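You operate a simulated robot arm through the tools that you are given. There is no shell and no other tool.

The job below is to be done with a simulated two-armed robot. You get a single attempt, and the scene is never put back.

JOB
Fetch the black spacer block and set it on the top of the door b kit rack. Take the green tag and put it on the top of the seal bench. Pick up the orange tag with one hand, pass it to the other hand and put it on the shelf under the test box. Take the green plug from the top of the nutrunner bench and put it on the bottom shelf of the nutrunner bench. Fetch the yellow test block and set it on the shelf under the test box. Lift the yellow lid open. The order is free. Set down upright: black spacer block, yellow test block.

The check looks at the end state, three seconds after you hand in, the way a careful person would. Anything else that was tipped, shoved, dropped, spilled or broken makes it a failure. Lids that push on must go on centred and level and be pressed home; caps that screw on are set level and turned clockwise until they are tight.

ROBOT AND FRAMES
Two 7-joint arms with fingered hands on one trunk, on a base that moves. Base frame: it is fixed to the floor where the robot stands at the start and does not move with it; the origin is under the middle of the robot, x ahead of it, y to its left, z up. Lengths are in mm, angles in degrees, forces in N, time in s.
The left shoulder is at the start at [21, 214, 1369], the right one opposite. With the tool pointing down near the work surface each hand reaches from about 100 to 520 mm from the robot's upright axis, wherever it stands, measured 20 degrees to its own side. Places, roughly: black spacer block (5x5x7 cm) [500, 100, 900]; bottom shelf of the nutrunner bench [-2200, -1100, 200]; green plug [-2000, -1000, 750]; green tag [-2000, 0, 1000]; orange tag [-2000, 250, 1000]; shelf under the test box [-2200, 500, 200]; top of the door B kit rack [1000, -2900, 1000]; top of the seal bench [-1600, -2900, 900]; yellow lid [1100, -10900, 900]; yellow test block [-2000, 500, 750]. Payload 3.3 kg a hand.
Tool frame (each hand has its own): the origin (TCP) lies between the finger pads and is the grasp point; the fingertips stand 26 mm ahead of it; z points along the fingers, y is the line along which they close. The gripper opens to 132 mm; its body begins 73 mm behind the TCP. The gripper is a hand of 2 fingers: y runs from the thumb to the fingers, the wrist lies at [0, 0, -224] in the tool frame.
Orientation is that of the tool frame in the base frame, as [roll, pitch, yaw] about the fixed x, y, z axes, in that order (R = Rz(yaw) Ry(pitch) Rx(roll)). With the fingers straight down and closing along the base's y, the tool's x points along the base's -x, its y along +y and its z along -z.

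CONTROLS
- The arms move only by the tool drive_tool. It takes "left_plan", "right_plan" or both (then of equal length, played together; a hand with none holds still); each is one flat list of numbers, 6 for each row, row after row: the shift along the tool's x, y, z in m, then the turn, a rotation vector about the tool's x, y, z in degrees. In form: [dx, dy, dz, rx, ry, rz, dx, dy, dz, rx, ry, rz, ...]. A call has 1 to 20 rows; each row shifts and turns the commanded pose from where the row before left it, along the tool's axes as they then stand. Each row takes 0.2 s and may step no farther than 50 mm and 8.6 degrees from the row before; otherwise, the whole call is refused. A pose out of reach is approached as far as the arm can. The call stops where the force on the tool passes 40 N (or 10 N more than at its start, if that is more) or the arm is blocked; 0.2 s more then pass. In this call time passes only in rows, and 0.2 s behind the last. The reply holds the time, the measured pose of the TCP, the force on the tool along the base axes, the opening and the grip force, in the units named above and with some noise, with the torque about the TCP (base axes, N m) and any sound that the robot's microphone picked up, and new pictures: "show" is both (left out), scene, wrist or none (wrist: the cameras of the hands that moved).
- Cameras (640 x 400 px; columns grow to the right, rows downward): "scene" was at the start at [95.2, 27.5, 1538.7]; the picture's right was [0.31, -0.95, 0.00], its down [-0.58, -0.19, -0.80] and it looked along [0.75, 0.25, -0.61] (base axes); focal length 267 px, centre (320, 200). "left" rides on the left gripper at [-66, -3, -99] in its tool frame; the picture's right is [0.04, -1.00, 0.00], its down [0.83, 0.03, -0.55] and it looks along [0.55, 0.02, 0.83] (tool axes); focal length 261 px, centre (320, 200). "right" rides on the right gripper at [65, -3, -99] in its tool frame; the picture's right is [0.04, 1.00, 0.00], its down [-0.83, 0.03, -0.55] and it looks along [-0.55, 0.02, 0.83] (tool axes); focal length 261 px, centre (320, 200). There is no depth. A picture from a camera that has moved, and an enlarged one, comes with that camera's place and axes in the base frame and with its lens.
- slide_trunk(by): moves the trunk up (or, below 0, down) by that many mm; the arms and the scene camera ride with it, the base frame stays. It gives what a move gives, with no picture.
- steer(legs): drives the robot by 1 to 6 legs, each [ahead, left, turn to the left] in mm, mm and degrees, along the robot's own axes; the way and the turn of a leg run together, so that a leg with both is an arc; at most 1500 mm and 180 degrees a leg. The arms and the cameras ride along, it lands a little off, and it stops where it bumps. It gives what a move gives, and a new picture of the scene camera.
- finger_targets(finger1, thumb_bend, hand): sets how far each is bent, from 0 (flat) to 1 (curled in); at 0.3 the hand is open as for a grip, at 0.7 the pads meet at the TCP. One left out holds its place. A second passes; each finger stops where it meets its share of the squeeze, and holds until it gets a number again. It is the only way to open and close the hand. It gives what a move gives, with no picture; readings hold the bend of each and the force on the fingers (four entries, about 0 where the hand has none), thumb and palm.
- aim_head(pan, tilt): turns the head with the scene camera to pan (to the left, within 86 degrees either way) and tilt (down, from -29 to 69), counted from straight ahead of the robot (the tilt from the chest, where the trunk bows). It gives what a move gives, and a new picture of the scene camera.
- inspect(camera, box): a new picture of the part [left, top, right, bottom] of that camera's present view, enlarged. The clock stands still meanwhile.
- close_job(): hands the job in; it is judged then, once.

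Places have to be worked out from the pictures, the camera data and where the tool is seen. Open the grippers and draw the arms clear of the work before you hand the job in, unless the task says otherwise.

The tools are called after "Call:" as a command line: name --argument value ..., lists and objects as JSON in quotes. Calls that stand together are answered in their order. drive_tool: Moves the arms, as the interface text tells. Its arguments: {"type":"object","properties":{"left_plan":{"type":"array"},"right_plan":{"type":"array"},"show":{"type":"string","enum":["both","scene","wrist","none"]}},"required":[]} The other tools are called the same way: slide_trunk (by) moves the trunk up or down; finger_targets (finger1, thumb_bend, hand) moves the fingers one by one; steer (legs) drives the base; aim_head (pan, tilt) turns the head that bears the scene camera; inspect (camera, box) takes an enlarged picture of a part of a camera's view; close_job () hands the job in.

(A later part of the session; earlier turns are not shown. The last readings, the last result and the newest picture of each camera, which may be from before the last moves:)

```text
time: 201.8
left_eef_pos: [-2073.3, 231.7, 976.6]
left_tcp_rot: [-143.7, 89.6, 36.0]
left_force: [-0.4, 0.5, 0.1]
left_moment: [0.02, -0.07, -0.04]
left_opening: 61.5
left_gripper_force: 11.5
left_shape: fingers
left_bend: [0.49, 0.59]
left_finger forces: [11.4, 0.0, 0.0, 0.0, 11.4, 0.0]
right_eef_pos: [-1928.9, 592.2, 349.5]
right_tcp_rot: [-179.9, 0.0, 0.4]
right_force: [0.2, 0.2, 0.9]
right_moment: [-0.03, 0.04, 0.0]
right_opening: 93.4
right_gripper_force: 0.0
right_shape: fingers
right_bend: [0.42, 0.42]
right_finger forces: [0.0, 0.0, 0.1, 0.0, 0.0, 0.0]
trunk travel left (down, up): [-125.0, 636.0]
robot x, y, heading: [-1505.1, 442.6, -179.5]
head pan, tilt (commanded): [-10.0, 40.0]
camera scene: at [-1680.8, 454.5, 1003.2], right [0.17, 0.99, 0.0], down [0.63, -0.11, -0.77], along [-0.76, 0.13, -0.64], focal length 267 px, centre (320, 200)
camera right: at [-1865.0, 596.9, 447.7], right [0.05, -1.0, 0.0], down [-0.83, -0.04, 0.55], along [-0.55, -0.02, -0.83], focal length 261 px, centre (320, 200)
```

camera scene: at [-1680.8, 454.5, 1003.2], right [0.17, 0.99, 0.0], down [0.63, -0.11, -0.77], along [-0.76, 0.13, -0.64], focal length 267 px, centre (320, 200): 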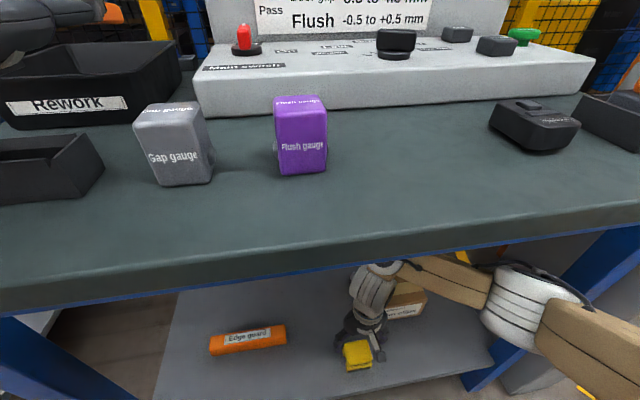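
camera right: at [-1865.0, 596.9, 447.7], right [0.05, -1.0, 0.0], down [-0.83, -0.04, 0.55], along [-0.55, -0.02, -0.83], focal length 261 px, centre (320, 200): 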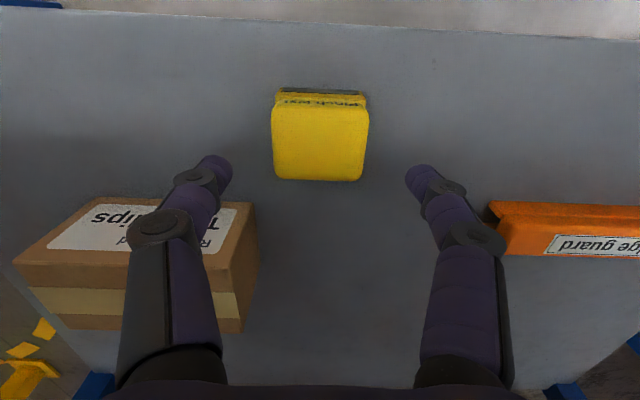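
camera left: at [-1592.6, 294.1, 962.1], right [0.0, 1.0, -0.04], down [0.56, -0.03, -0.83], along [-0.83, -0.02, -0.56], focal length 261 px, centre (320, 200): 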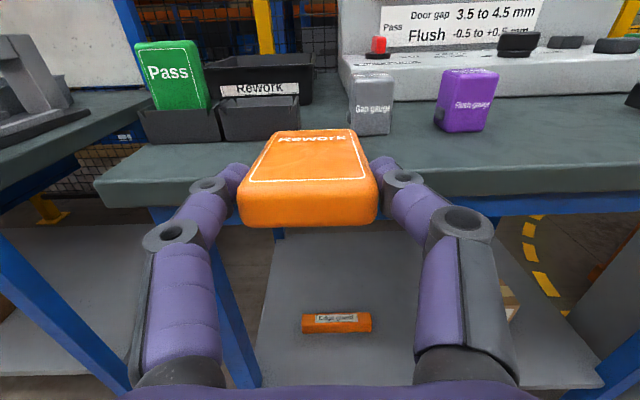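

The yellow test block stands upright on the shelf. I back out of the bench, then swap roles: raise the right hand and swing it to the horizontal high pose while the left returns to vertical.

Call:
steer --legs '[[-400, 0, 0]]'

Call:
drive_tool --right_plan '[0.005, 0, -0.047, 0, 0, 0, 0.005, 0, -0.047, 0, 0, 0, 0.005, 0, -0.047, 0, 0, 0, 0.005, 0, -0.047, 0, 0, 0, 0.005, 0, -0.047, 0, 0, 0, 0.005, 0, -0.047, 0, 0, 0, 0.005, 0, -0.047, 0, 0, 0, 0.005, 0, -0.047, 0, 0, 0, 0.005, 0, -0.047, 0, 0, 0, 0.005, 0, -0.045, 0, 0, 0]' --show "none"

Call:
drive_tool --right_plan '[-0.0142, 0, -0.0019, 0, -7.5, 0, -0.0143, 0, -0.0039, 0, -7.5, 0, -0.0147, 0, -0.0058, 0, -7.5, 0, -0.0153, 0, -0.0076, 0, -7.5, 0, -0.0162, 0, -0.0094, 0, -7.5, 0, -0.0173, 0, -0.011, 0, -7.5, 0, -0.0186, 0, -0.0125, 0, -7.5, 0, -0.0201, 0, -0.0138, 0, -7.5, 0, -0.0217, 0, -0.0149, 0, -7.5, 0, -0.0235, 0, -0.0158, 0, -7.5, 0, -0.0253, 0, -0.0164, 0, -7.5, 0, -0.0272, 0, -0.0168, 0, -7.5, 0]' --left_plan '[0.0292, 0, -0.0019, 0, 7.5, 0, 0.0292, 0, -0.0019, 0, 7.5, 0, 0.0292, 0, -0.0019, 0, 7.5, 0, 0.0292, 0, -0.0019, 0, 7.5, 0, 0.0292, 0, -0.0019, 0, 7.5, 0, 0.0292, 0, -0.0019, 0, 7.5, 0, 0.0292, 0, -0.0019, 0, 7.5, 0, 0.0292, 0, -0.0019, 0, 7.5, 0, 0.0292, 0, -0.0019, 0, 7.5, 0, 0.0292, 0, -0.0019, 0, 7.5, 0, 0.0292, 0, -0.0019, 0, 7.5, 0, 0.0292, 0, -0.0019, 0, 7.5, 0]' --show "scene"

```text
time: 204.3
left_eef_pos: [-1668.7, 238.7, 976.8]
left_tcp_rot: [-144.6, 89.6, 34.4]
left_force: [-0.1, 0.1, -0.6]
left_moment: [-0.02, -0.04, -0.02]
left_opening: 61.8
left_gripper_force: 10.8
left_shape: fingers
left_bend: [0.49, 0.59]
left_finger forces: [11.5, 0.1, 0.1, 0.1, 11.4, 0.1]
right_eef_pos: [-1520.8, 597.9, 349.6]
right_tcp_rot: [180.0, -0.2, -0.3]
right_force: [0.4, -0.8, 0.2]
right_moment: [0.02, -0.01, 0.03]
right_opening: 93.2
right_gripper_force: 0.1
right_shape: fingers
right_bend: [0.42, 0.42]
right_finger forces: [0.1, 0.1, 0.0, 0.1, 0.0, 0.1]
trunk travel left (down, up): [-125.0, 636.0]
robot x, y, heading: [-1097.9, 441.1, 179.6]
head pan, tilt (commanded): [-10.0, 40.0]
camera scene: at [-1273.1, 456.7, 1003.2], right [0.18, 0.98, 0.0], down [0.63, -0.11, -0.77], along [-0.75, 0.14, -0.64], focal length 267 px, centre (320, 200)
```

scene: 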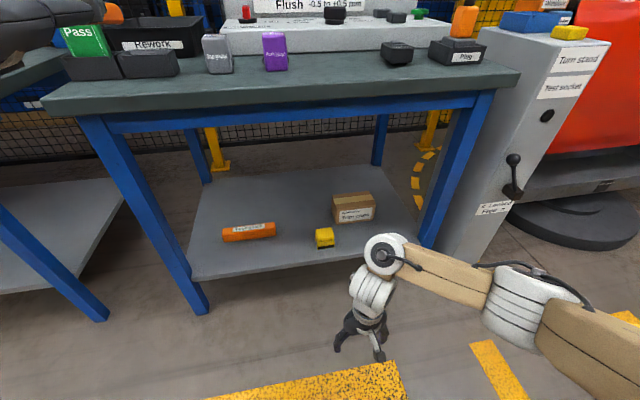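

```text
time: 206.5
left_eef_pos: [-1667.9, 238.9, 977.0]
left_tcp_rot: [-142.1, 89.6, 36.9]
left_force: [-0.2, -0.5, -0.1]
left_moment: [0.03, -0.1, 0.01]
left_opening: 61.8
left_gripper_force: 11.6
left_shape: fingers
left_bend: [0.49, 0.59]
left_finger forces: [11.5, 0.0, 0.1, 0.0, 11.5, 0.0]
right_eef_pos: [-1468.8, 595.0, 816.4]
right_tcp_rot: [-179.9, 0.0, -0.3]
right_force: [0.1, 0.3, -0.8]
right_moment: [0.03, 0.04, 0.02]
right_opening: 93.3
right_gripper_force: 0.0
right_shape: fingers
right_bend: [0.42, 0.42]
right_finger forces: [0.0, 0.1, 0.1, 0.0, 0.1, 0.0]
trunk travel left (down, up): [-125.0, 636.0]
robot x, y, heading: [-1097.2, 443.9, 180.0]
head pan, tilt (commanded): [-10.0, 40.0]
```

```text
time: 209.1
left_eef_pos: [-1442.1, 235.6, 752.9]
left_tcp_rot: [-179.8, -0.3, -1.0]
left_force: [-0.5, -0.4, -0.6]
left_moment: [0.0, 0.02, -0.04]
left_opening: 61.7
left_gripper_force: 11.0
left_shape: fingers
left_bend: [0.49, 0.59]
left_finger forces: [11.4, 0.0, 0.1, 0.1, 11.2, 0.0]
right_eef_pos: [-1619.1, 600.8, 1020.6]
right_tcp_rot: [-56.2, 89.9, 123.7]
right_force: [0.5, -0.8, 0.1]
right_moment: [-0.01, -0.02, 0.0]
right_opening: 93.3
right_gripper_force: 0.0
right_shape: fingers
right_bend: [0.42, 0.42]
right_finger forces: [0.0, 0.1, 0.0, 0.1, 0.0, 0.0]
right hand out of reach, approached as far as the arm can: row 8, 9, 10, 11, 12
trunk travel left (down, up): [-125.0, 636.0]
robot x, y, heading: [-1094.7, 440.7, 179.7]
head pan, tilt (commanded): [-10.0, 40.0]
camera scene: at [-1272.9, 456.7, 1003.2], right [0.18, 0.98, 0.0], down [0.63, -0.11, -0.77], along [-0.75, 0.14, -0.64], focal length 267 px, centre (320, 200)
```

scene: 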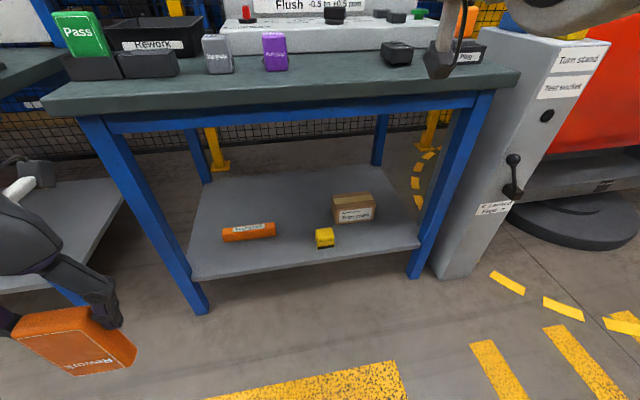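

Right hand is now high and horizontal (z≈1020). I lower the left hand with the tag to just above shelf level and shift the base 104 mm to the right.

Call:
drive_tool --left_plan '[-0.0088, -0.0084, 0.0453, 0, 0, 0, -0.0088, -0.0084, 0.0453, 0, 0, 0, -0.0088, -0.0084, 0.0453, 0, 0, 0, -0.0088, -0.0084, 0.0453, 0, 0, 0, -0.0088, -0.0084, 0.0453, 0, 0, 0, -0.0088, -0.0084, 0.0453, 0, 0, 0, -0.0088, -0.0084, 0.0453, 0, 0, 0, -0.0088, -0.0084, 0.0453, 0, 0, 0, -0.0088, -0.0084, 0.0453, 0, 0, 0]' --show "none"

Call:
steer --legs '[[0, -104, 0.3], [200, 0, 0]]'

Call:
aim_head --pan 15 --tilt 42

```text
time: 211.1
left_eef_pos: [-1522.5, 315.6, 345.2]
left_tcp_rot: [-179.8, -0.2, -1.1]
left_force: [-0.6, 0.9, -0.2]
left_moment: [-0.03, 0.02, -0.01]
left_opening: 61.6
left_gripper_force: 10.9
left_shape: fingers
left_bend: [0.49, 0.59]
left_finger forces: [11.2, 0.1, 0.1, 0.0, 11.3, 0.1]
right_eef_pos: [-1618.8, 601.5, 1020.0]
right_tcp_rot: [-159.7, 89.9, 20.2]
right_force: [0.7, 0.2, 0.2]
right_moment: [-0.01, 0.02, -0.01]
right_opening: 93.1
right_gripper_force: 0.1
right_shape: fingers
right_bend: [0.42, 0.42]
right_finger forces: [0.1, 0.0, 0.1, 0.1, 0.1, 0.1]
trunk travel left (down, up): [-125.0, 636.0]
robot x, y, heading: [-1097.4, 442.3, 179.7]
head pan, tilt (commanded): [-10.0, 40.0]
```

```text
time: 213.4
left_eef_pos: [-1718.6, 417.3, 346.0]
left_tcp_rot: [-179.8, -0.4, -0.7]
left_force: [-0.2, 0.4, 0.3]
left_moment: [0.03, 0.01, -0.04]
left_opening: 61.7
left_gripper_force: 11.1
left_shape: fingers
left_bend: [0.49, 0.59]
left_finger forces: [11.3, 0.1, 0.0, 0.0, 11.2, 0.1]
right_eef_pos: [-1818.9, 704.4, 1021.3]
right_tcp_rot: [-153.9, 89.9, 26.4]
right_force: [-0.3, 0.5, 0.1]
right_moment: [0.02, -0.04, 0.0]
right_opening: 92.9
right_gripper_force: 0.0
right_shape: fingers
right_bend: [0.42, 0.42]
right_finger forces: [0.0, 0.0, 0.0, 0.0, 0.0, 0.0]
trunk travel left (down, up): [-125.0, 636.0]
robot x, y, heading: [-1296.1, 543.7, 180.0]
head pan, tilt (commanded): [-10.0, 40.0]
camera scene: at [-1472.0, 561.2, 1003.2], right [0.17, 0.98, 0.0], down [0.63, -0.11, -0.77], along [-0.75, 0.13, -0.64], focal length 267 px, centre (320, 200)
```

scene: 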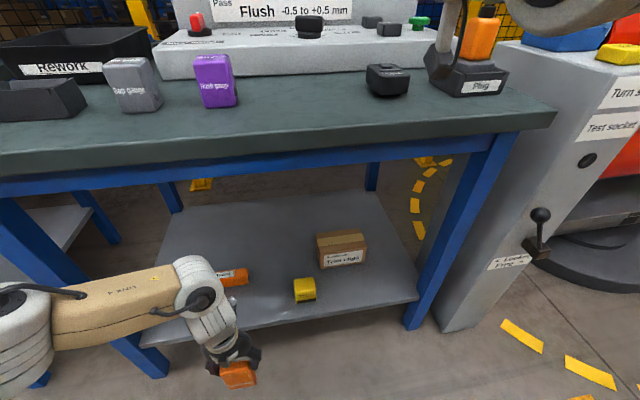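

```text
time: 214.3
left_eef_pos: [-1720.0, 418.1, 346.9]
left_tcp_rot: [-179.8, -0.3, -0.7]
left_force: [0.3, 0.4, 0.3]
left_moment: [0.02, 0.01, -0.02]
left_opening: 61.5
left_gripper_force: 11.7
left_shape: fingers
left_bend: [0.49, 0.59]
left_finger forces: [11.3, 0.1, 0.0, 0.0, 11.3, 0.0]
right_eef_pos: [-1819.5, 704.0, 1021.0]
right_tcp_rot: [-155.7, 90.0, 24.5]
right_force: [-0.5, -0.4, 1.3]
right_moment: [-0.03, 0.01, 0.03]
right_opening: 93.2
right_gripper_force: 0.0
right_shape: fingers
right_bend: [0.42, 0.42]
right_finger forces: [0.1, 0.0, 0.0, 0.1, 0.1, 0.1]
trunk travel left (down, up): [-125.0, 636.0]
robot x, y, heading: [-1294.4, 549.8, 180.2]
head pan, tilt (commanded): [15.0, 42.0]
camera scene: at [-1469.2, 524.8, 1000.3], right [-0.26, 0.97, 0.0], down [0.65, 0.17, -0.74], along [-0.72, -0.19, -0.67], focal length 267 px, centre (320, 200)
```

scene: 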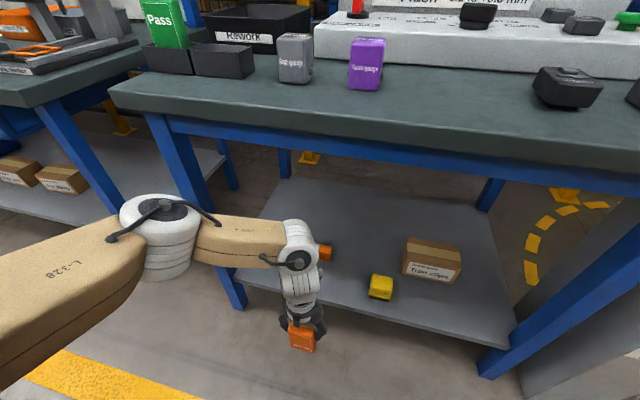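

The left elbow would come close under the apron, so I extend the left arm 36 mm further forward (elbow moves back) before driving in.

Call:
drive_tool --left_plan '[-0.018, 0, 0, 0, 0, 0, -0.018, 0, 0, 0, 0, 0]' --show "scene"

```text
time: 214.9
left_eef_pos: [-1752.4, 418.6, 343.1]
left_tcp_rot: [-179.8, -0.3, -0.8]
left_force: [-0.3, 0.5, -0.2]
left_moment: [-0.01, 0.04, 0.0]
left_opening: 61.5
left_gripper_force: 11.7
left_shape: fingers
left_bend: [0.49, 0.59]
left_finger forces: [11.2, 0.0, 0.1, 0.0, 11.4, 0.0]
right_eef_pos: [-1819.8, 705.2, 1018.6]
right_tcp_rot: [-156.8, 89.9, 23.4]
right_force: [-0.2, 0.1, 0.3]
right_moment: [-0.02, 0.01, -0.01]
right_opening: 93.1
right_gripper_force: 0.0
right_shape: fingers
right_bend: [0.42, 0.42]
right_finger forces: [0.0, 0.1, 0.1, 0.0, 0.1, 0.1]
trunk travel left (down, up): [-125.0, 636.0]
robot x, y, heading: [-1299.4, 544.0, 180.0]
head pan, tilt (commanded): [15.0, 42.0]
camera scene: at [-1469.1, 524.8, 1000.3], right [-0.26, 0.97, 0.0], down [0.65, 0.17, -0.74], along [-0.72, -0.19, -0.67], focal length 267 px, centre (320, 200)
```

scene: 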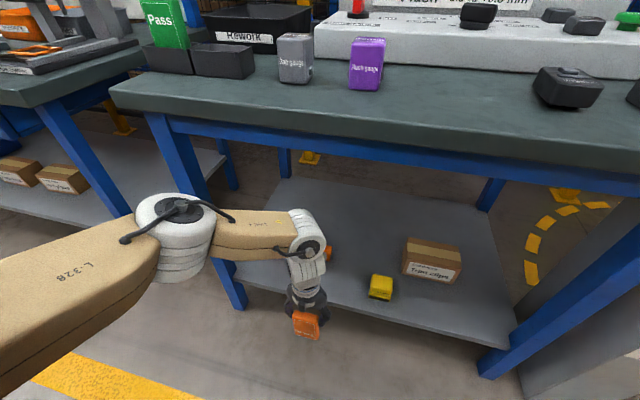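

That elbow path is still too tight, so instead I tilt the left hand 65° forward with the arm well extended; that way only the hand reaches over the shelf and the robot stays back, and the tag can be laid nearly flat.

Call:
drive_tool --left_plan '[-0.0119, 0, -0.021, 0, -7.5, 0, -0.0145, 0, -0.0192, 0, -7.5, 0, -0.0115, 0, 0.0031, 0, -7.5, 0, -0.011, 0, 0.0046, 0, -7.5, 0, -0.0103, 0, 0.006, 0, -7.5, 0, -0.0094, 0, 0.0072, 0, -7.5, 0, -0.0084, 0, 0.0084, 0, -7.5, 0, -0.0072, 0, 0.0094, 0, -7.5, 0, -0.006, 0, 0.0103, 0, -5, 0]' --show "both"

```text
time: 216.9
left_eef_pos: [-1861.7, 418.1, 387.2]
left_tcp_rot: [-179.4, 64.8, -0.1]
left_force: [-0.5, -0.5, -0.8]
left_moment: [0.0, -0.04, 0.02]
left_opening: 61.5
left_gripper_force: 11.5
left_shape: fingers
left_bend: [0.49, 0.59]
left_finger forces: [11.2, 0.0, 0.0, 0.0, 11.1, 0.0]
right_eef_pos: [-1820.0, 704.9, 1020.3]
right_tcp_rot: [-156.7, 89.9, 23.5]
right_force: [-0.1, 0.3, -0.1]
right_moment: [-0.02, 0.02, -0.02]
right_opening: 93.3
right_gripper_force: 0.0
right_shape: fingers
right_bend: [0.42, 0.42]
right_finger forces: [0.1, 0.0, 0.1, 0.0, 0.1, 0.0]
trunk travel left (down, up): [-125.0, 636.0]
robot x, y, heading: [-1299.2, 544.3, 180.3]
head pan, tilt (commanded): [15.0, 42.0]
camera scene: at [-1469.2, 524.7, 1000.3], right [-0.26, 0.97, 0.0], down [0.65, 0.17, -0.74], along [-0.72, -0.19, -0.67], focal length 267 px, centre (320, 200)
camera left: at [-1800.7, 420.1, 488.9], right [0.03, 1.0, -0.03], down [0.85, -0.04, -0.52], along [-0.52, -0.01, -0.85], focal length 261 px, centre (320, 200)
```

scene: 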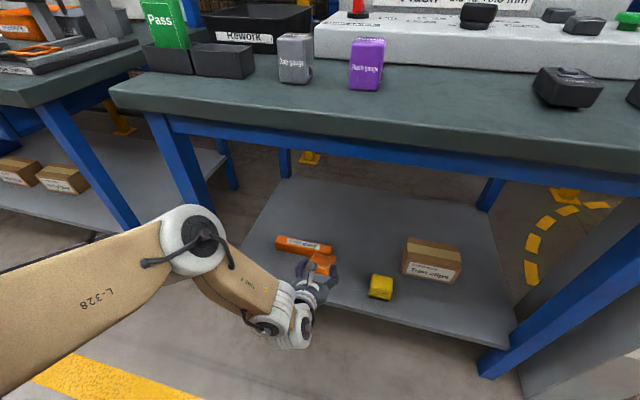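
left: 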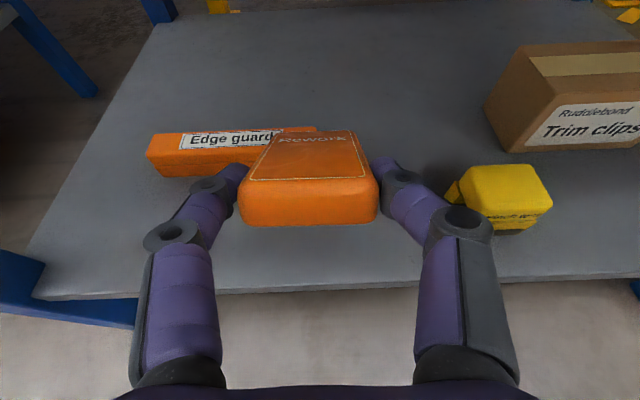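

That works: the tag hovers over the shelf with the arm clear. I shift it 50 mm right (past the edge guard's end), 32 mm forward, and lower the trunk 75 mm.

Call:
drive_tool --left_plan '[-0.0068, -0.025, 0.0145, 0, 0, 0, -0.0068, -0.025, 0.0145, 0, 0, 0]' --show "none"

Call:
slide_trunk --by -75

Call:
inspect --camera "left" --box '[0, 0, 640, 400]'

Call:
inspect --camera "scene" --box '[180, 150, 500, 370]'

```text
time: 217.5
left_eef_pos: [-1892.7, 471.1, 388.8]
left_tcp_rot: [-179.6, 64.7, -0.2]
left_force: [-0.1, -0.1, 0.5]
left_moment: [0.0, -0.09, 0.0]
left_opening: 61.3
left_gripper_force: 11.1
left_shape: fingers
left_bend: [0.49, 0.59]
left_finger forces: [11.4, 0.0, 0.0, 0.0, 11.2, 0.1]
right_eef_pos: [-1818.4, 703.8, 1021.1]
right_tcp_rot: [-156.2, 89.9, 24.1]
right_force: [-0.4, -0.8, 0.3]
right_moment: [0.0, 0.03, -0.01]
right_opening: 93.1
right_gripper_force: 0.0
right_shape: fingers
right_bend: [0.42, 0.42]
right_finger forces: [0.0, 0.0, 0.0, 0.0, 0.0, 0.1]
trunk travel left (down, up): [-125.0, 636.0]
robot x, y, heading: [-1295.9, 549.7, 180.2]
head pan, tilt (commanded): [15.0, 42.0]
```

```text
time: 218.7
left_eef_pos: [-1895.6, 470.1, 311.8]
left_tcp_rot: [-179.4, 64.7, -0.2]
left_force: [0.2, -0.3, 0.3]
left_moment: [-0.01, -0.04, -0.01]
left_opening: 61.5
left_gripper_force: 11.9
left_shape: fingers
left_bend: [0.49, 0.59]
left_finger forces: [11.3, 0.0, 0.1, 0.1, 11.4, 0.1]
right_eef_pos: [-1852.1, 704.9, 901.8]
right_tcp_rot: [179.9, 84.6, 0.3]
right_force: [0.3, 0.3, -0.3]
right_moment: [-0.03, -0.03, 0.0]
right_opening: 93.3
right_gripper_force: 0.0
right_shape: fingers
right_bend: [0.42, 0.42]
right_finger forces: [0.1, 0.0, 0.0, 0.0, 0.0, 0.1]
trunk travel left (down, up): [-50.0, 711.0]
robot x, y, heading: [-1299.4, 548.8, 179.9]
head pan, tilt (commanded): [15.0, 42.0]
```

```text
1.00 times, centred on (320, 200) of left (not enlarged: the box is as wide or as high as the picture)
camera zoom: at [-1834.2, 472.1, 413.5], right [0.03, 1.0, -0.03], down [0.85, -0.04, -0.52], along [-0.52, -0.01, -0.86], focal length 261 px, centre (320, 200)
```

zoom: 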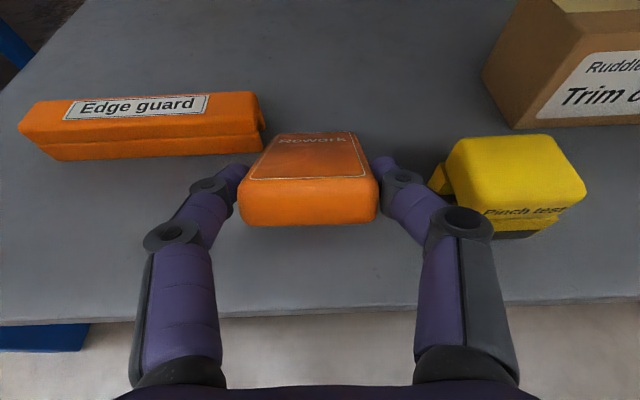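

```text
1.82 times, centred on (340, 260) of scene
camera zoom: at [-1497.9, 524.8, 921.3], right [-0.26, 0.97, 0.0], down [0.65, 0.17, -0.74], along [-0.72, -0.19, -0.67], focal length 485 px, centre (284, 91)
```

zoom: 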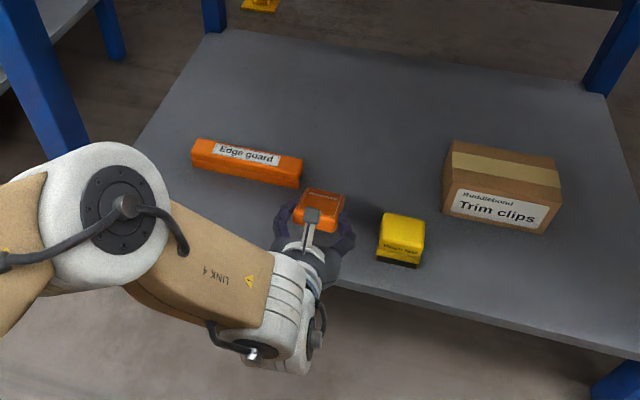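

The tag is nicely between the edge guard and the yellow block. I lower it toward the shelf, then in small steps until contact.

Call:
drive_tool --left_plan '[0.0108, 0, 0.0051, 0, 0, 0, 0.0108, 0, 0.0051, 0, 0, 0]' --show "none"

Call:
drive_tool --left_plan '[0.0036, 0, 0.0017, 0, 0, 0]' --show "none"

Call:
drive_tool --left_plan '[0.0027, 0, 0.0013, 0, 0, 0]' --show "wrist"

```text
time: 219.2
left_eef_pos: [-1892.5, 471.1, 287.0]
left_tcp_rot: [-179.4, 64.8, -0.2]
left_force: [0.2, -0.6, 0.2]
left_moment: [-0.07, -0.01, 0.0]
left_opening: 61.5
left_gripper_force: 11.7
left_shape: fingers
left_bend: [0.49, 0.59]
left_finger forces: [11.4, 0.0, 0.0, 0.0, 11.2, 0.1]
right_eef_pos: [-1852.4, 704.8, 900.6]
right_tcp_rot: [-179.8, 84.5, 0.4]
right_force: [-0.1, -0.3, 0.1]
right_moment: [0.01, -0.02, -0.02]
right_opening: 93.2
right_gripper_force: 0.0
right_shape: fingers
right_bend: [0.42, 0.42]
right_finger forces: [0.0, 0.0, 0.1, 0.0, 0.0, 0.0]
trunk travel left (down, up): [-50.0, 711.0]
robot x, y, heading: [-1290.4, 549.0, 179.9]
head pan, tilt (commanded): [15.0, 42.0]
```

```text
time: 219.7
left_eef_pos: [-1892.4, 470.7, 284.3]
left_tcp_rot: [-179.5, 64.7, -0.4]
left_force: [0.2, -0.2, 0.6]
left_moment: [-0.02, 0.02, -0.01]
left_opening: 61.5
left_gripper_force: 11.6
left_shape: fingers
left_bend: [0.49, 0.59]
left_finger forces: [11.3, 0.0, 0.0, 0.1, 11.3, 0.0]
right_eef_pos: [-1852.5, 703.5, 901.2]
right_tcp_rot: [-179.9, 84.5, 0.4]
right_force: [-0.1, -0.3, 0.3]
right_moment: [-0.02, -0.01, -0.02]
right_opening: 93.3
right_gripper_force: 0.0
right_shape: fingers
right_bend: [0.42, 0.42]
right_finger forces: [0.1, 0.1, 0.1, 0.0, 0.0, 0.0]
trunk travel left (down, up): [-50.0, 711.0]
robot x, y, heading: [-1291.9, 547.3, 179.7]
head pan, tilt (commanded): [15.0, 42.0]
```

```text
time: 220.1
left_eef_pos: [-1893.5, 472.1, 281.4]
left_tcp_rot: [-179.7, 64.7, -0.4]
left_force: [0.1, -0.2, 0.1]
left_moment: [-0.05, 0.03, -0.01]
left_opening: 61.6
left_gripper_force: 11.3
left_shape: fingers
left_bend: [0.49, 0.59]
left_finger forces: [11.4, 0.1, 0.0, 0.0, 11.3, 0.0]
right_eef_pos: [-1853.5, 703.7, 901.5]
right_tcp_rot: [-180.0, 84.5, 0.4]
right_force: [0.4, -0.1, -0.6]
right_moment: [-0.02, 0.01, -0.01]
right_opening: 93.3
right_gripper_force: 0.1
right_shape: fingers
right_bend: [0.42, 0.42]
right_finger forces: [0.0, 0.0, 0.0, 0.0, 0.0, 0.0]
trunk travel left (down, up): [-50.0, 711.0]
robot x, y, heading: [-1295.1, 545.6, 180.0]
head pan, tilt (commanded): [15.0, 42.0]
camera left: at [-1833.0, 472.6, 382.7], right [0.03, 1.0, -0.03], down [0.86, -0.04, -0.52], along [-0.52, -0.01, -0.86], focal length 261 px, centre (320, 200)
```

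left: 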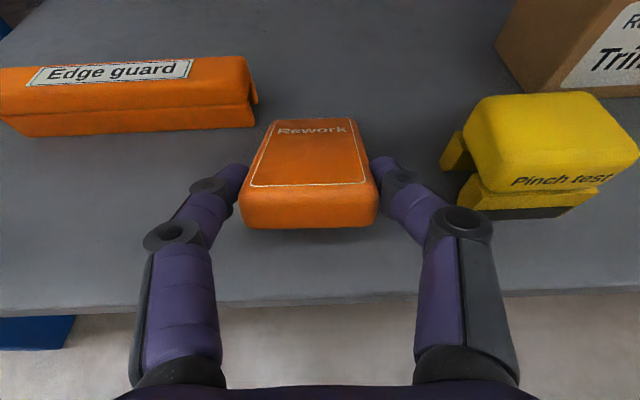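

Call:
drive_tool --left_plan '[0.0027, 0, 0.0013, 0, 0, 0, 0.0027, 0, 0.0013, 0, 0, 0]' --show "none"

Call:
drive_tool --left_plan '[0.0027, 0, 0.0013, 0, 0, 0]' --show "none"

Call:
drive_tool --left_plan '[0.0027, 0, 0.0013, 0, 0, 0]' --show "wrist"

```text
time: 220.7
left_eef_pos: [-1894.7, 470.7, 275.8]
left_tcp_rot: [-179.4, 64.7, -0.3]
left_force: [0.5, 0.3, 0.5]
left_moment: [-0.06, 0.02, 0.03]
left_opening: 61.4
left_gripper_force: 11.6
left_shape: fingers
left_bend: [0.49, 0.59]
left_finger forces: [11.3, 0.1, 0.0, 0.0, 11.3, 0.0]
right_eef_pos: [-1853.6, 704.8, 900.8]
right_tcp_rot: [-180.0, 84.5, 0.4]
right_force: [0.3, 0.0, 1.0]
right_moment: [-0.01, 0.0, 0.01]
right_opening: 93.2
right_gripper_force: 0.0
right_shape: fingers
right_bend: [0.42, 0.42]
right_finger forces: [0.0, 0.0, 0.1, 0.0, 0.0, 0.0]
trunk travel left (down, up): [-50.0, 711.0]
robot x, y, heading: [-1295.7, 545.0, 179.9]
head pan, tilt (commanded): [15.0, 42.0]
```

```text
time: 221.1
left_eef_pos: [-1894.4, 470.2, 273.2]
left_tcp_rot: [-179.5, 64.7, -0.3]
left_force: [0.6, -0.5, 1.0]
left_moment: [-0.08, 0.08, 0.05]
left_opening: 61.4
left_gripper_force: 11.4
left_shape: fingers
left_bend: [0.49, 0.59]
left_finger forces: [11.4, 0.1, 0.0, 0.0, 11.3, 0.0]
right_eef_pos: [-1851.7, 704.3, 900.5]
right_tcp_rot: [-179.9, 84.6, 0.5]
right_force: [-0.6, -0.2, 0.3]
right_moment: [0.01, 0.02, -0.02]
right_opening: 93.3
right_gripper_force: 0.0
right_shape: fingers
right_bend: [0.42, 0.42]
right_finger forces: [0.0, 0.0, 0.0, 0.0, 0.0, 0.0]
trunk travel left (down, up): [-50.0, 711.0]
robot x, y, heading: [-1297.2, 547.7, 180.1]
head pan, tilt (commanded): [15.0, 42.0]
```

```text
time: 221.4
left_eef_pos: [-1895.1, 470.2, 269.2]
left_tcp_rot: [-179.5, 64.6, -0.2]
left_force: [1.1, 0.0, 1.0]
left_moment: [-0.05, 0.11, 0.01]
left_opening: 61.7
left_gripper_force: 11.1
left_shape: fingers
left_bend: [0.49, 0.59]
left_finger forces: [11.2, 0.1, 0.0, 0.0, 11.4, 0.1]
right_eef_pos: [-1853.0, 705.0, 900.3]
right_tcp_rot: [180.0, 84.5, 0.3]
right_force: [0.4, 0.1, 0.1]
right_moment: [0.05, -0.02, 0.04]
right_opening: 93.2
right_gripper_force: 0.1
right_shape: fingers
right_bend: [0.42, 0.42]
right_finger forces: [0.0, 0.0, 0.1, 0.1, 0.0, 0.1]
trunk travel left (down, up): [-50.0, 711.0]
robot x, y, heading: [-1294.8, 546.0, 180.2]
head pan, tilt (commanded): [15.0, 42.0]
camera left: at [-1834.9, 472.2, 370.2], right [0.03, 1.0, -0.03], down [0.86, -0.04, -0.52], along [-0.52, -0.01, -0.86], focal length 261 px, centre (320, 200)
```

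left: 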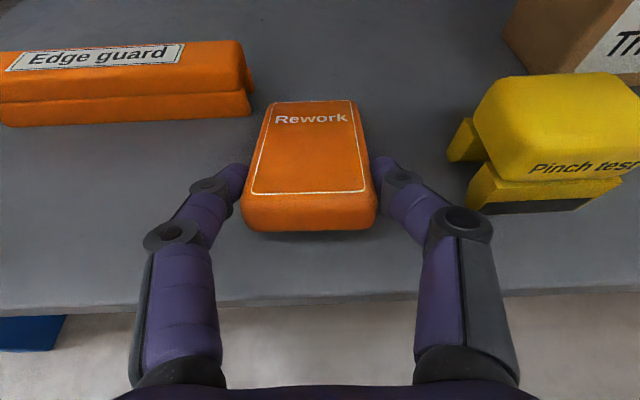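

The far end has touched and the tag is pivoting flatter in the grip with only ~1 N. I keep lowering gently so it lays down almost flat.

Call:
drive_tool --left_plan '[0.0036, 0, 0.0017, 0, 0, 0, 0.0036, 0, 0.0017, 0, 0, 0]' --show "none"

Call:
drive_tool --left_plan '[0.0036, 0, 0.0017, 0, 0, 0]' --show "wrist"

Call:
inspect --camera "scene" --box '[280, 190, 460, 310]'

```text
time: 222.1
left_eef_pos: [-1895.8, 470.7, 260.4]
left_tcp_rot: [-179.6, 64.7, -0.4]
left_force: [0.1, -0.5, -0.3]
left_moment: [-0.02, 0.08, 0.03]
left_opening: 61.5
left_gripper_force: 11.2
left_shape: fingers
left_bend: [0.49, 0.59]
left_finger forces: [11.4, 0.0, 0.0, 0.1, 11.3, 0.1]
right_eef_pos: [-1854.9, 704.6, 901.1]
right_tcp_rot: [-179.9, 84.5, 0.4]
right_force: [0.0, 0.0, 0.9]
right_moment: [0.01, -0.02, 0.03]
right_opening: 93.2
right_gripper_force: 0.1
right_shape: fingers
right_bend: [0.42, 0.42]
right_finger forces: [0.0, 0.1, 0.1, 0.0, 0.0, 0.0]
trunk travel left (down, up): [-50.0, 711.0]
robot x, y, heading: [-1295.3, 546.3, 179.8]
head pan, tilt (commanded): [15.0, 42.0]
```

```text
time: 222.4
left_eef_pos: [-1895.0, 470.3, 257.8]
left_tcp_rot: [-179.3, 64.7, -0.3]
left_force: [0.7, 0.5, -0.4]
left_moment: [-0.03, 0.09, 0.01]
left_opening: 61.5
left_gripper_force: 11.7
left_shape: fingers
left_bend: [0.49, 0.59]
left_finger forces: [11.5, 0.0, 0.1, 0.0, 11.3, 0.0]
right_eef_pos: [-1853.4, 704.9, 901.9]
right_tcp_rot: [-179.9, 84.6, 0.4]
right_force: [-0.4, -0.3, 0.5]
right_moment: [0.01, 0.0, 0.01]
right_opening: 93.2
right_gripper_force: 0.1
right_shape: fingers
right_bend: [0.42, 0.42]
right_finger forces: [0.0, 0.0, 0.0, 0.0, 0.1, 0.1]
trunk travel left (down, up): [-50.0, 711.0]
robot x, y, heading: [-1295.5, 543.7, 180.0]
head pan, tilt (commanded): [15.0, 42.0]
camera left: at [-1835.3, 471.7, 358.4], right [0.03, 1.0, -0.03], down [0.85, -0.04, -0.52], along [-0.52, -0.01, -0.86], focal length 261 px, centre (320, 200)
```

left: 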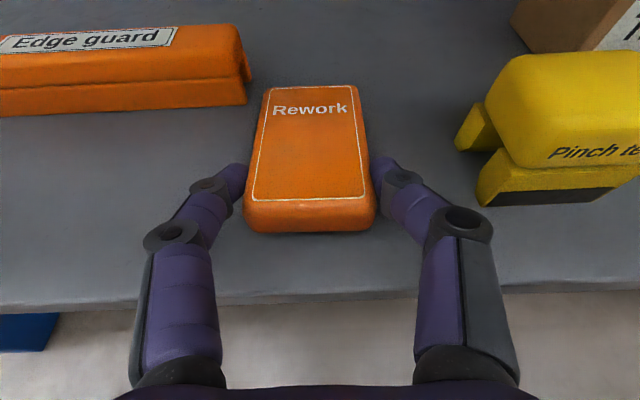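

```text
3.33 times, centred on (370, 250) of scene
camera zoom: at [-1498.0, 524.8, 921.1], right [-0.26, 0.97, 0.0], down [0.65, 0.17, -0.74], along [-0.72, -0.19, -0.67], focal length 890 px, centre (153, 33)
```

zoom: 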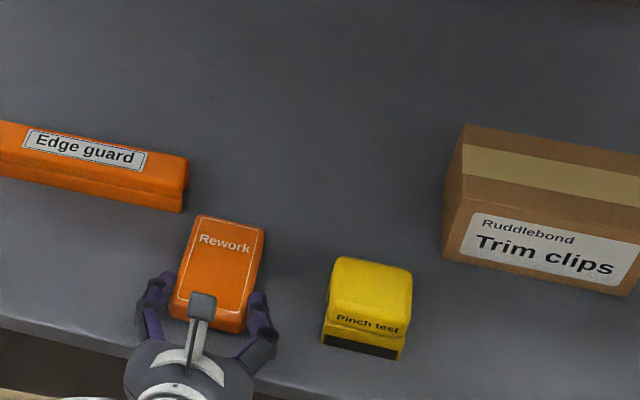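

Nearly flat now. I lower ~8 mm more and then release.

Call:
drive_tool --left_plan '[0.0036, 0, 0.0017, 0, 0, 0, 0.0036, 0, 0.0017, 0, 0, 0]' --show "none"

Call:
finger_targets --hand "left" --finger1 0.52 --thumb_bend 0.58

Call:
finger_targets --hand "left" --finger1 0.45 --thumb_bend 0.5

Call:
inspect --camera "left" --box '[0, 0, 640, 400]'

```text
time: 223.1
left_eef_pos: [-1894.1, 471.2, 250.7]
left_tcp_rot: [-179.4, 64.9, -0.1]
left_force: [0.7, 0.3, 8.2]
left_moment: [-0.05, 0.26, 0.03]
left_opening: 61.5
left_gripper_force: 12.1
left_shape: fingers
left_bend: [0.49, 0.59]
left_finger forces: [11.7, 0.0, 0.0, 0.0, 11.8, 0.0]
right_eef_pos: [-1853.4, 704.1, 901.9]
right_tcp_rot: [180.0, 84.6, 0.2]
right_force: [-0.1, -0.3, 0.3]
right_moment: [0.03, 0.0, 0.0]
right_opening: 93.0
right_gripper_force: 0.0
right_shape: fingers
right_bend: [0.42, 0.42]
right_finger forces: [0.0, 0.0, 0.0, 0.0, 0.1, 0.0]
trunk travel left (down, up): [-50.0, 711.0]
robot x, y, heading: [-1292.6, 548.0, 180.0]
head pan, tilt (commanded): [15.0, 42.0]
```

```text
time: 224.1
left_eef_pos: [-1894.2, 469.5, 248.7]
left_tcp_rot: [-179.5, 64.8, -0.3]
left_force: [-0.7, 0.7, 4.4]
left_moment: [0.01, 0.12, 0.0]
left_opening: 63.9
left_gripper_force: 3.4
left_shape: fingers
left_bend: [0.48, 0.56]
left_finger forces: [3.2, 0.0, 0.0, 0.0, 3.8, 0.0]
right_eef_pos: [-1853.8, 704.7, 902.0]
right_tcp_rot: [179.9, 84.7, 0.4]
right_force: [0.2, -0.2, -0.2]
right_moment: [0.01, -0.02, 0.01]
right_opening: 93.0
right_gripper_force: 0.0
right_shape: fingers
right_bend: [0.42, 0.42]
right_finger forces: [0.0, 0.0, 0.0, 0.0, 0.1, 0.0]
trunk travel left (down, up): [-50.0, 711.0]
robot x, y, heading: [-1296.5, 545.1, 179.9]
head pan, tilt (commanded): [15.0, 42.0]
```

```text
time: 225.1
left_eef_pos: [-1894.0, 469.6, 249.2]
left_tcp_rot: [-179.5, 64.6, -0.3]
left_force: [-0.6, 0.4, 0.4]
left_moment: [-0.01, 0.0, 0.0]
left_opening: 74.5
left_gripper_force: 0.0
left_shape: fingers
left_bend: [0.45, 0.5]
left_finger forces: [0.0, 0.0, 0.0, 0.0, 0.0, 0.0]
right_eef_pos: [-1853.9, 704.4, 901.1]
right_tcp_rot: [-179.9, 84.6, 0.3]
right_force: [-0.3, 1.1, -0.6]
right_moment: [0.02, -0.04, -0.01]
right_opening: 93.2
right_gripper_force: 0.0
right_shape: fingers
right_bend: [0.42, 0.42]
right_finger forces: [0.0, 0.0, 0.0, 0.0, 0.0, 0.0]
trunk travel left (down, up): [-50.0, 711.0]
robot x, y, heading: [-1293.9, 542.9, 179.8]
head pan, tilt (commanded): [15.0, 42.0]
```

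```text
1.00 times, centred on (320, 200) of left (not enlarged: the box is as wide or as high as the picture)
camera zoom: at [-1833.7, 471.6, 350.6], right [0.03, 1.0, -0.03], down [0.86, -0.04, -0.52], along [-0.52, -0.01, -0.86], focal length 261 px, centre (320, 200)
```

zoom: 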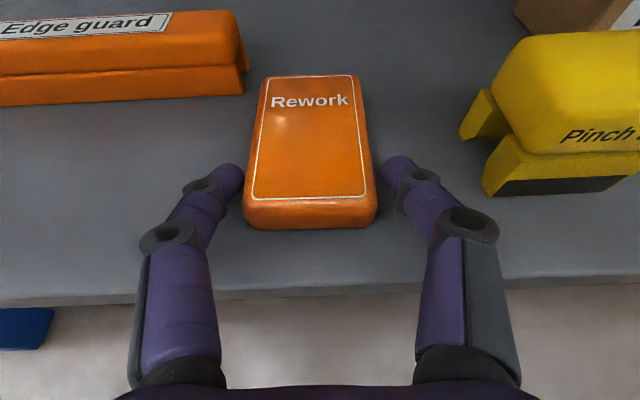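

The orange tag lies flat on the shelf, released. I open wider, lift the hand straight up 60 mm, and back the robot away.

Call:
finger_targets --hand "left" --finger1 0.42 --thumb_bend 0.44

Call:
drive_tool --left_plan '[-0.018, 0, -0.0085, 0, 0, 0, -0.018, 0, -0.0085, 0, 0, 0, -0.018, 0, -0.0085, 0, 0, 0, -0.018, 0, -0.0085, 0, 0, 0]' --show "wrist"

Call:
steer --legs '[[-350, 0, 0]]'

Call:
inspect --camera "scene" --box '[160, 60, 500, 280]'

```text
time: 226.1
left_eef_pos: [-1894.1, 471.0, 248.6]
left_tcp_rot: [-179.5, 64.7, -0.3]
left_force: [-0.3, -0.6, -0.5]
left_moment: [-0.02, 0.04, -0.01]
left_opening: 89.4
left_gripper_force: 0.1
left_shape: fingers
left_bend: [0.42, 0.44]
left_finger forces: [0.0, 0.0, 0.0, 0.1, 0.0, 0.1]
right_eef_pos: [-1853.0, 704.6, 900.3]
right_tcp_rot: [-179.9, 84.5, 0.4]
right_force: [-0.2, 1.0, -0.1]
right_moment: [0.0, 0.0, 0.0]
right_opening: 93.3
right_gripper_force: 0.1
right_shape: fingers
right_bend: [0.42, 0.42]
right_finger forces: [0.0, 0.1, 0.0, 0.1, 0.0, 0.0]
trunk travel left (down, up): [-50.0, 711.0]
robot x, y, heading: [-1298.9, 544.3, 179.8]
head pan, tilt (commanded): [15.0, 42.0]
```

```text
time: 227.1
left_eef_pos: [-1895.6, 470.6, 327.8]
left_tcp_rot: [-179.4, 64.7, -0.3]
left_force: [0.2, 0.5, 0.7]
left_moment: [-0.02, 0.0, 0.01]
left_opening: 90.1
left_gripper_force: 0.1
left_shape: fingers
left_bend: [0.42, 0.44]
left_finger forces: [0.0, 0.1, 0.1, 0.0, 0.1, 0.1]
right_eef_pos: [-1853.7, 703.9, 901.4]
right_tcp_rot: [-179.9, 84.5, 0.4]
right_force: [-0.1, -0.3, -1.3]
right_moment: [0.0, 0.01, 0.0]
right_opening: 93.5
right_gripper_force: 0.0
right_shape: fingers
right_bend: [0.42, 0.42]
right_finger forces: [0.0, 0.0, 0.0, 0.1, 0.0, 0.0]
trunk travel left (down, up): [-50.0, 711.0]
robot x, y, heading: [-1293.2, 543.3, 179.7]
head pan, tilt (commanded): [15.0, 42.0]
camera left: at [-1835.2, 472.3, 429.6], right [0.03, 1.0, -0.03], down [0.86, -0.04, -0.52], along [-0.52, -0.01, -0.86], focal length 261 px, centre (320, 200)
```

left: 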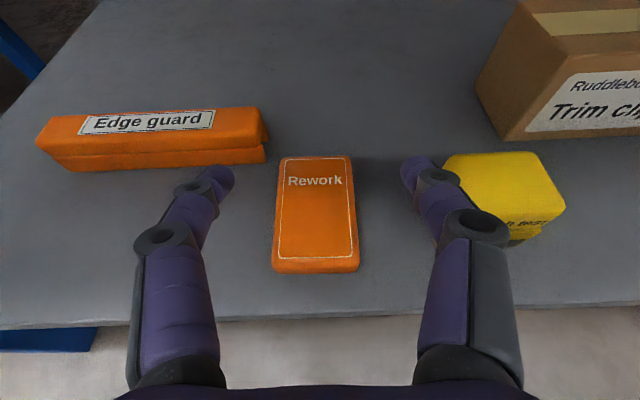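

```text
time: 229.3
left_eef_pos: [-1542.9, 468.6, 327.4]
left_tcp_rot: [-179.5, 64.8, 0.0]
left_force: [-0.4, 0.4, -0.7]
left_moment: [0.02, -0.01, -0.04]
left_opening: 89.8
left_gripper_force: 0.2
left_shape: fingers
left_bend: [0.42, 0.44]
left_finger forces: [0.1, 0.1, 0.0, 0.1, 0.0, 0.0]
right_eef_pos: [-1502.4, 701.8, 902.0]
right_tcp_rot: [-179.9, 84.4, 0.7]
right_force: [0.7, -0.2, -0.4]
right_moment: [-0.02, 0.03, -0.01]
right_opening: 93.0
right_gripper_force: 0.0
right_shape: fingers
right_bend: [0.42, 0.42]
right_finger forces: [0.0, 0.1, 0.1, 0.1, 0.0, 0.1]
trunk travel left (down, up): [-50.0, 711.0]
robot x, y, heading: [-944.5, 547.2, -179.4]
head pan, tilt (commanded): [15.0, 42.0]
camera scene: at [-1145.9, 524.6, 921.1], right [-0.26, 0.96, 0.0], down [0.65, 0.18, -0.74], along [-0.72, -0.2, -0.67], focal length 267 px, centre (320, 200)
```

scene: 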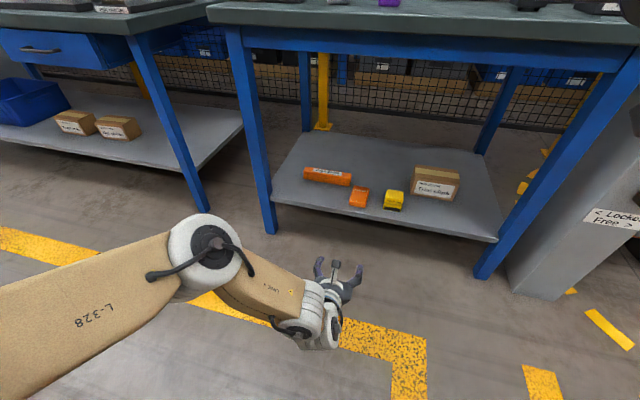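

```text
1.82 times, centred on (330, 170) of scene
camera zoom: at [-1145.9, 524.6, 921.1], right [-0.26, 0.96, 0.0], down [0.65, 0.18, -0.74], along [-0.72, -0.2, -0.67], focal length 485 px, centre (302, 254)
```

zoom: 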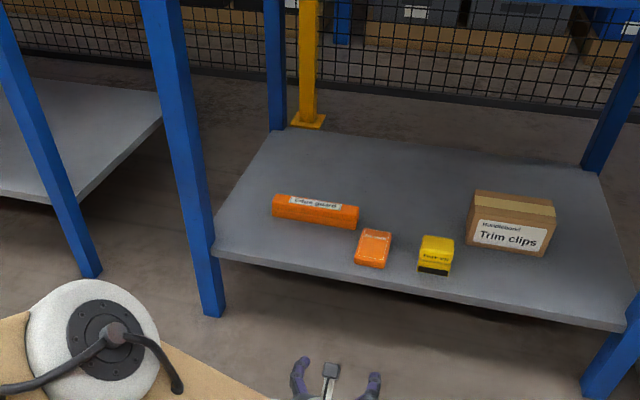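

Both items are in place on the test-box shelf. Next is the green plug: I raise the trunk again and bring the right hand back to a normal pose while moving toward the nutrunner bench.

Call:
slide_trunk --by 600

Call:
drive_tool --right_plan '[0.0292, 0, -0.0019, 0, 7.5, 0, 0.0292, 0, -0.0019, 0, 7.5, 0, 0.0292, 0, -0.0019, 0, 7.5, 0, 0.0292, 0, -0.0019, 0, 7.5, 0, 0.0292, 0, -0.0019, 0, 7.5, 0, 0.0292, 0, -0.0019, 0, 7.5, 0, 0.0292, 0, -0.0019, 0, 7.5, 0, 0.0292, 0, -0.0019, 0, 7.5, 0, 0.0292, 0, -0.0019, 0, 7.5, 0, 0.0292, 0, -0.0019, 0, 7.5, 0, 0.0292, 0, -0.0019, 0, 7.5, 0, 0, 0, 0.03, 0, 2, 0]' --show "none"

Call:
steer --legs '[[0, 1300, -0.6]]'

Call:
aim_head --pan 8 --tilt 35

```text
refused: 600 is not a number from -400 to 400
```

```text
time: 231.9
left_eef_pos: [-1543.4, 469.0, 327.4]
left_tcp_rot: [-179.5, 64.8, 0.0]
left_force: [0.2, -0.4, 0.6]
left_moment: [0.03, 0.01, -0.02]
left_opening: 89.9
left_gripper_force: 0.0
left_shape: fingers
left_bend: [0.42, 0.44]
left_finger forces: [0.0, 0.1, 0.0, 0.1, 0.0, 0.0]
right_eef_pos: [-1289.1, 704.6, 668.9]
right_tcp_rot: [179.9, 0.0, 0.5]
right_force: [-0.1, 0.2, 0.5]
right_moment: [-0.04, 0.0, 0.02]
right_opening: 93.3
right_gripper_force: 0.2
right_shape: fingers
right_bend: [0.42, 0.42]
right_finger forces: [0.0, 0.0, 0.0, 0.0, 0.1, 0.1]
trunk travel left (down, up): [-50.0, 711.0]
robot x, y, heading: [-944.7, 552.5, -179.7]
head pan, tilt (commanded): [15.0, 42.0]
```

```text
time: 238.6
left_eef_pos: [-1532.5, -875.1, 328.2]
left_tcp_rot: [-179.5, 64.7, 0.4]
left_force: [-0.2, 0.3, -0.6]
left_moment: [-0.02, -0.01, -0.02]
left_opening: 89.6
left_gripper_force: 0.0
left_shape: fingers
left_bend: [0.42, 0.44]
left_finger forces: [0.0, 0.1, 0.1, 0.0, 0.0, 0.2]
right_eef_pos: [-1279.3, -637.7, 668.4]
right_tcp_rot: [-180.0, 0.0, 1.0]
right_force: [1.0, 0.7, -0.1]
right_moment: [0.01, 0.03, 0.01]
right_opening: 93.3
right_gripper_force: 0.0
right_shape: fingers
right_bend: [0.42, 0.42]
right_finger forces: [0.0, 0.1, 0.0, 0.0, 0.1, 0.1]
trunk travel left (down, up): [-50.0, 711.0]
robot x, y, heading: [-930.5, -795.0, -179.3]
head pan, tilt (commanded): [15.0, 42.0]
camera scene: at [-1134.9, -816.7, 921.1], right [-0.27, 0.96, 0.0], down [0.64, 0.18, -0.74], along [-0.72, -0.2, -0.67], focal length 267 px, centre (320, 200)
```

scene: 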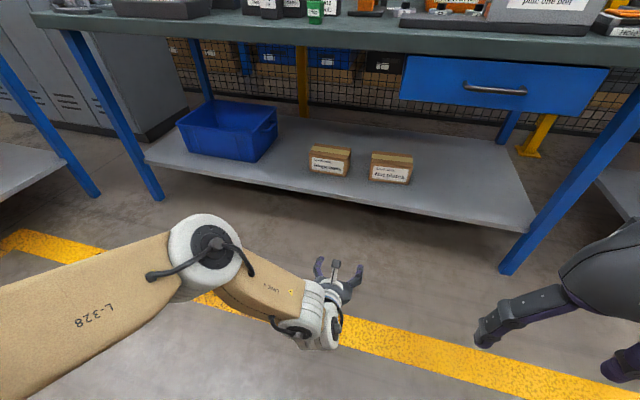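

```text
time: 239.3
left_eef_pos: [-1531.2, -875.0, 328.8]
left_tcp_rot: [-179.5, 64.7, 0.3]
left_force: [-0.4, -0.5, 1.1]
left_moment: [-0.02, -0.04, -0.01]
left_opening: 90.0
left_gripper_force: 0.0
left_shape: fingers
left_bend: [0.42, 0.44]
left_finger forces: [0.0, 0.0, 0.0, 0.1, 0.1, 0.0]
right_eef_pos: [-1279.2, -636.5, 669.6]
right_tcp_rot: [179.9, -0.1, 1.1]
right_force: [0.7, 0.6, -0.1]
right_moment: [0.01, 0.02, 0.01]
right_opening: 93.3
right_gripper_force: 0.1
right_shape: fingers
right_bend: [0.42, 0.42]
right_finger forces: [0.0, 0.1, 0.0, 0.0, 0.1, 0.0]
trunk travel left (down, up): [-50.0, 711.0]
robot x, y, heading: [-931.8, -790.8, -179.4]
head pan, tilt (commanded): [8.0, 35.0]
camera scene: at [-1141.4, -807.4, 931.5], right [-0.15, 0.99, 0.0], down [0.57, 0.09, -0.82], along [-0.81, -0.12, -0.57], focal length 267 px, centre (320, 200)
```

scene: 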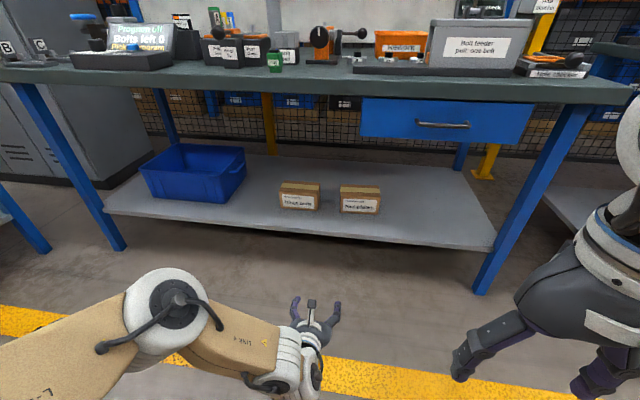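

I see the green plug on the bench top near the front edge, and the bottom shelf with a blue tub at left and two boxes. I zoom in on both.

Call:
inspect --camera "scene" --box '[190, 20, 350, 120]'

Call:
inspect --camera "scene" --box '[90, 130, 510, 300]'

```text
4.00 times, centred on (270, 70) of scene
camera zoom: at [-1141.4, -807.4, 931.5], right [-0.15, 0.99, 0.0], down [0.57, 0.09, -0.82], along [-0.81, -0.12, -0.57], focal length 1067 px, centre (520, 720)
```

zoom: 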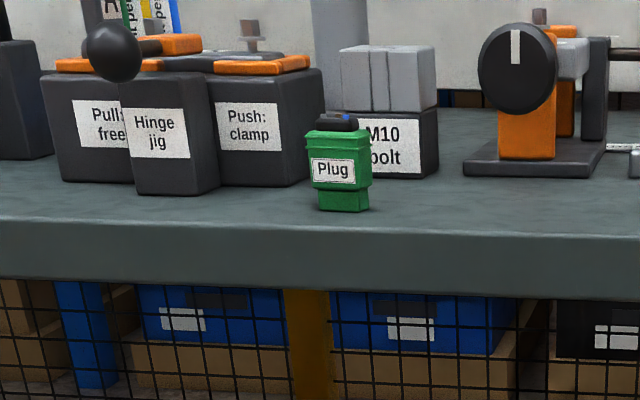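

```text
1.52 times, centred on (300, 215) of scene
camera zoom: at [-1141.4, -807.4, 931.5], right [-0.15, 0.99, 0.0], down [0.57, 0.09, -0.82], along [-0.81, -0.12, -0.57], focal length 407 px, centre (350, 177)
```

zoom: 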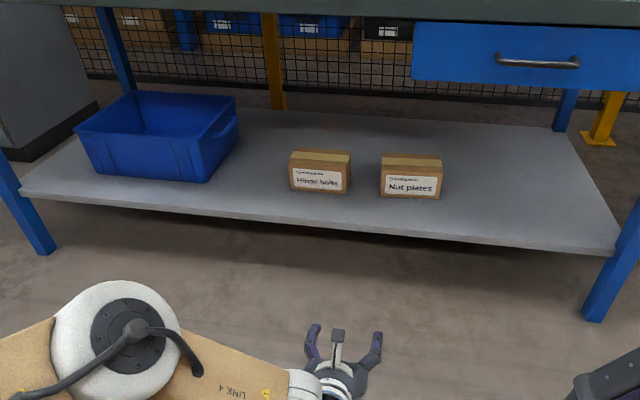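

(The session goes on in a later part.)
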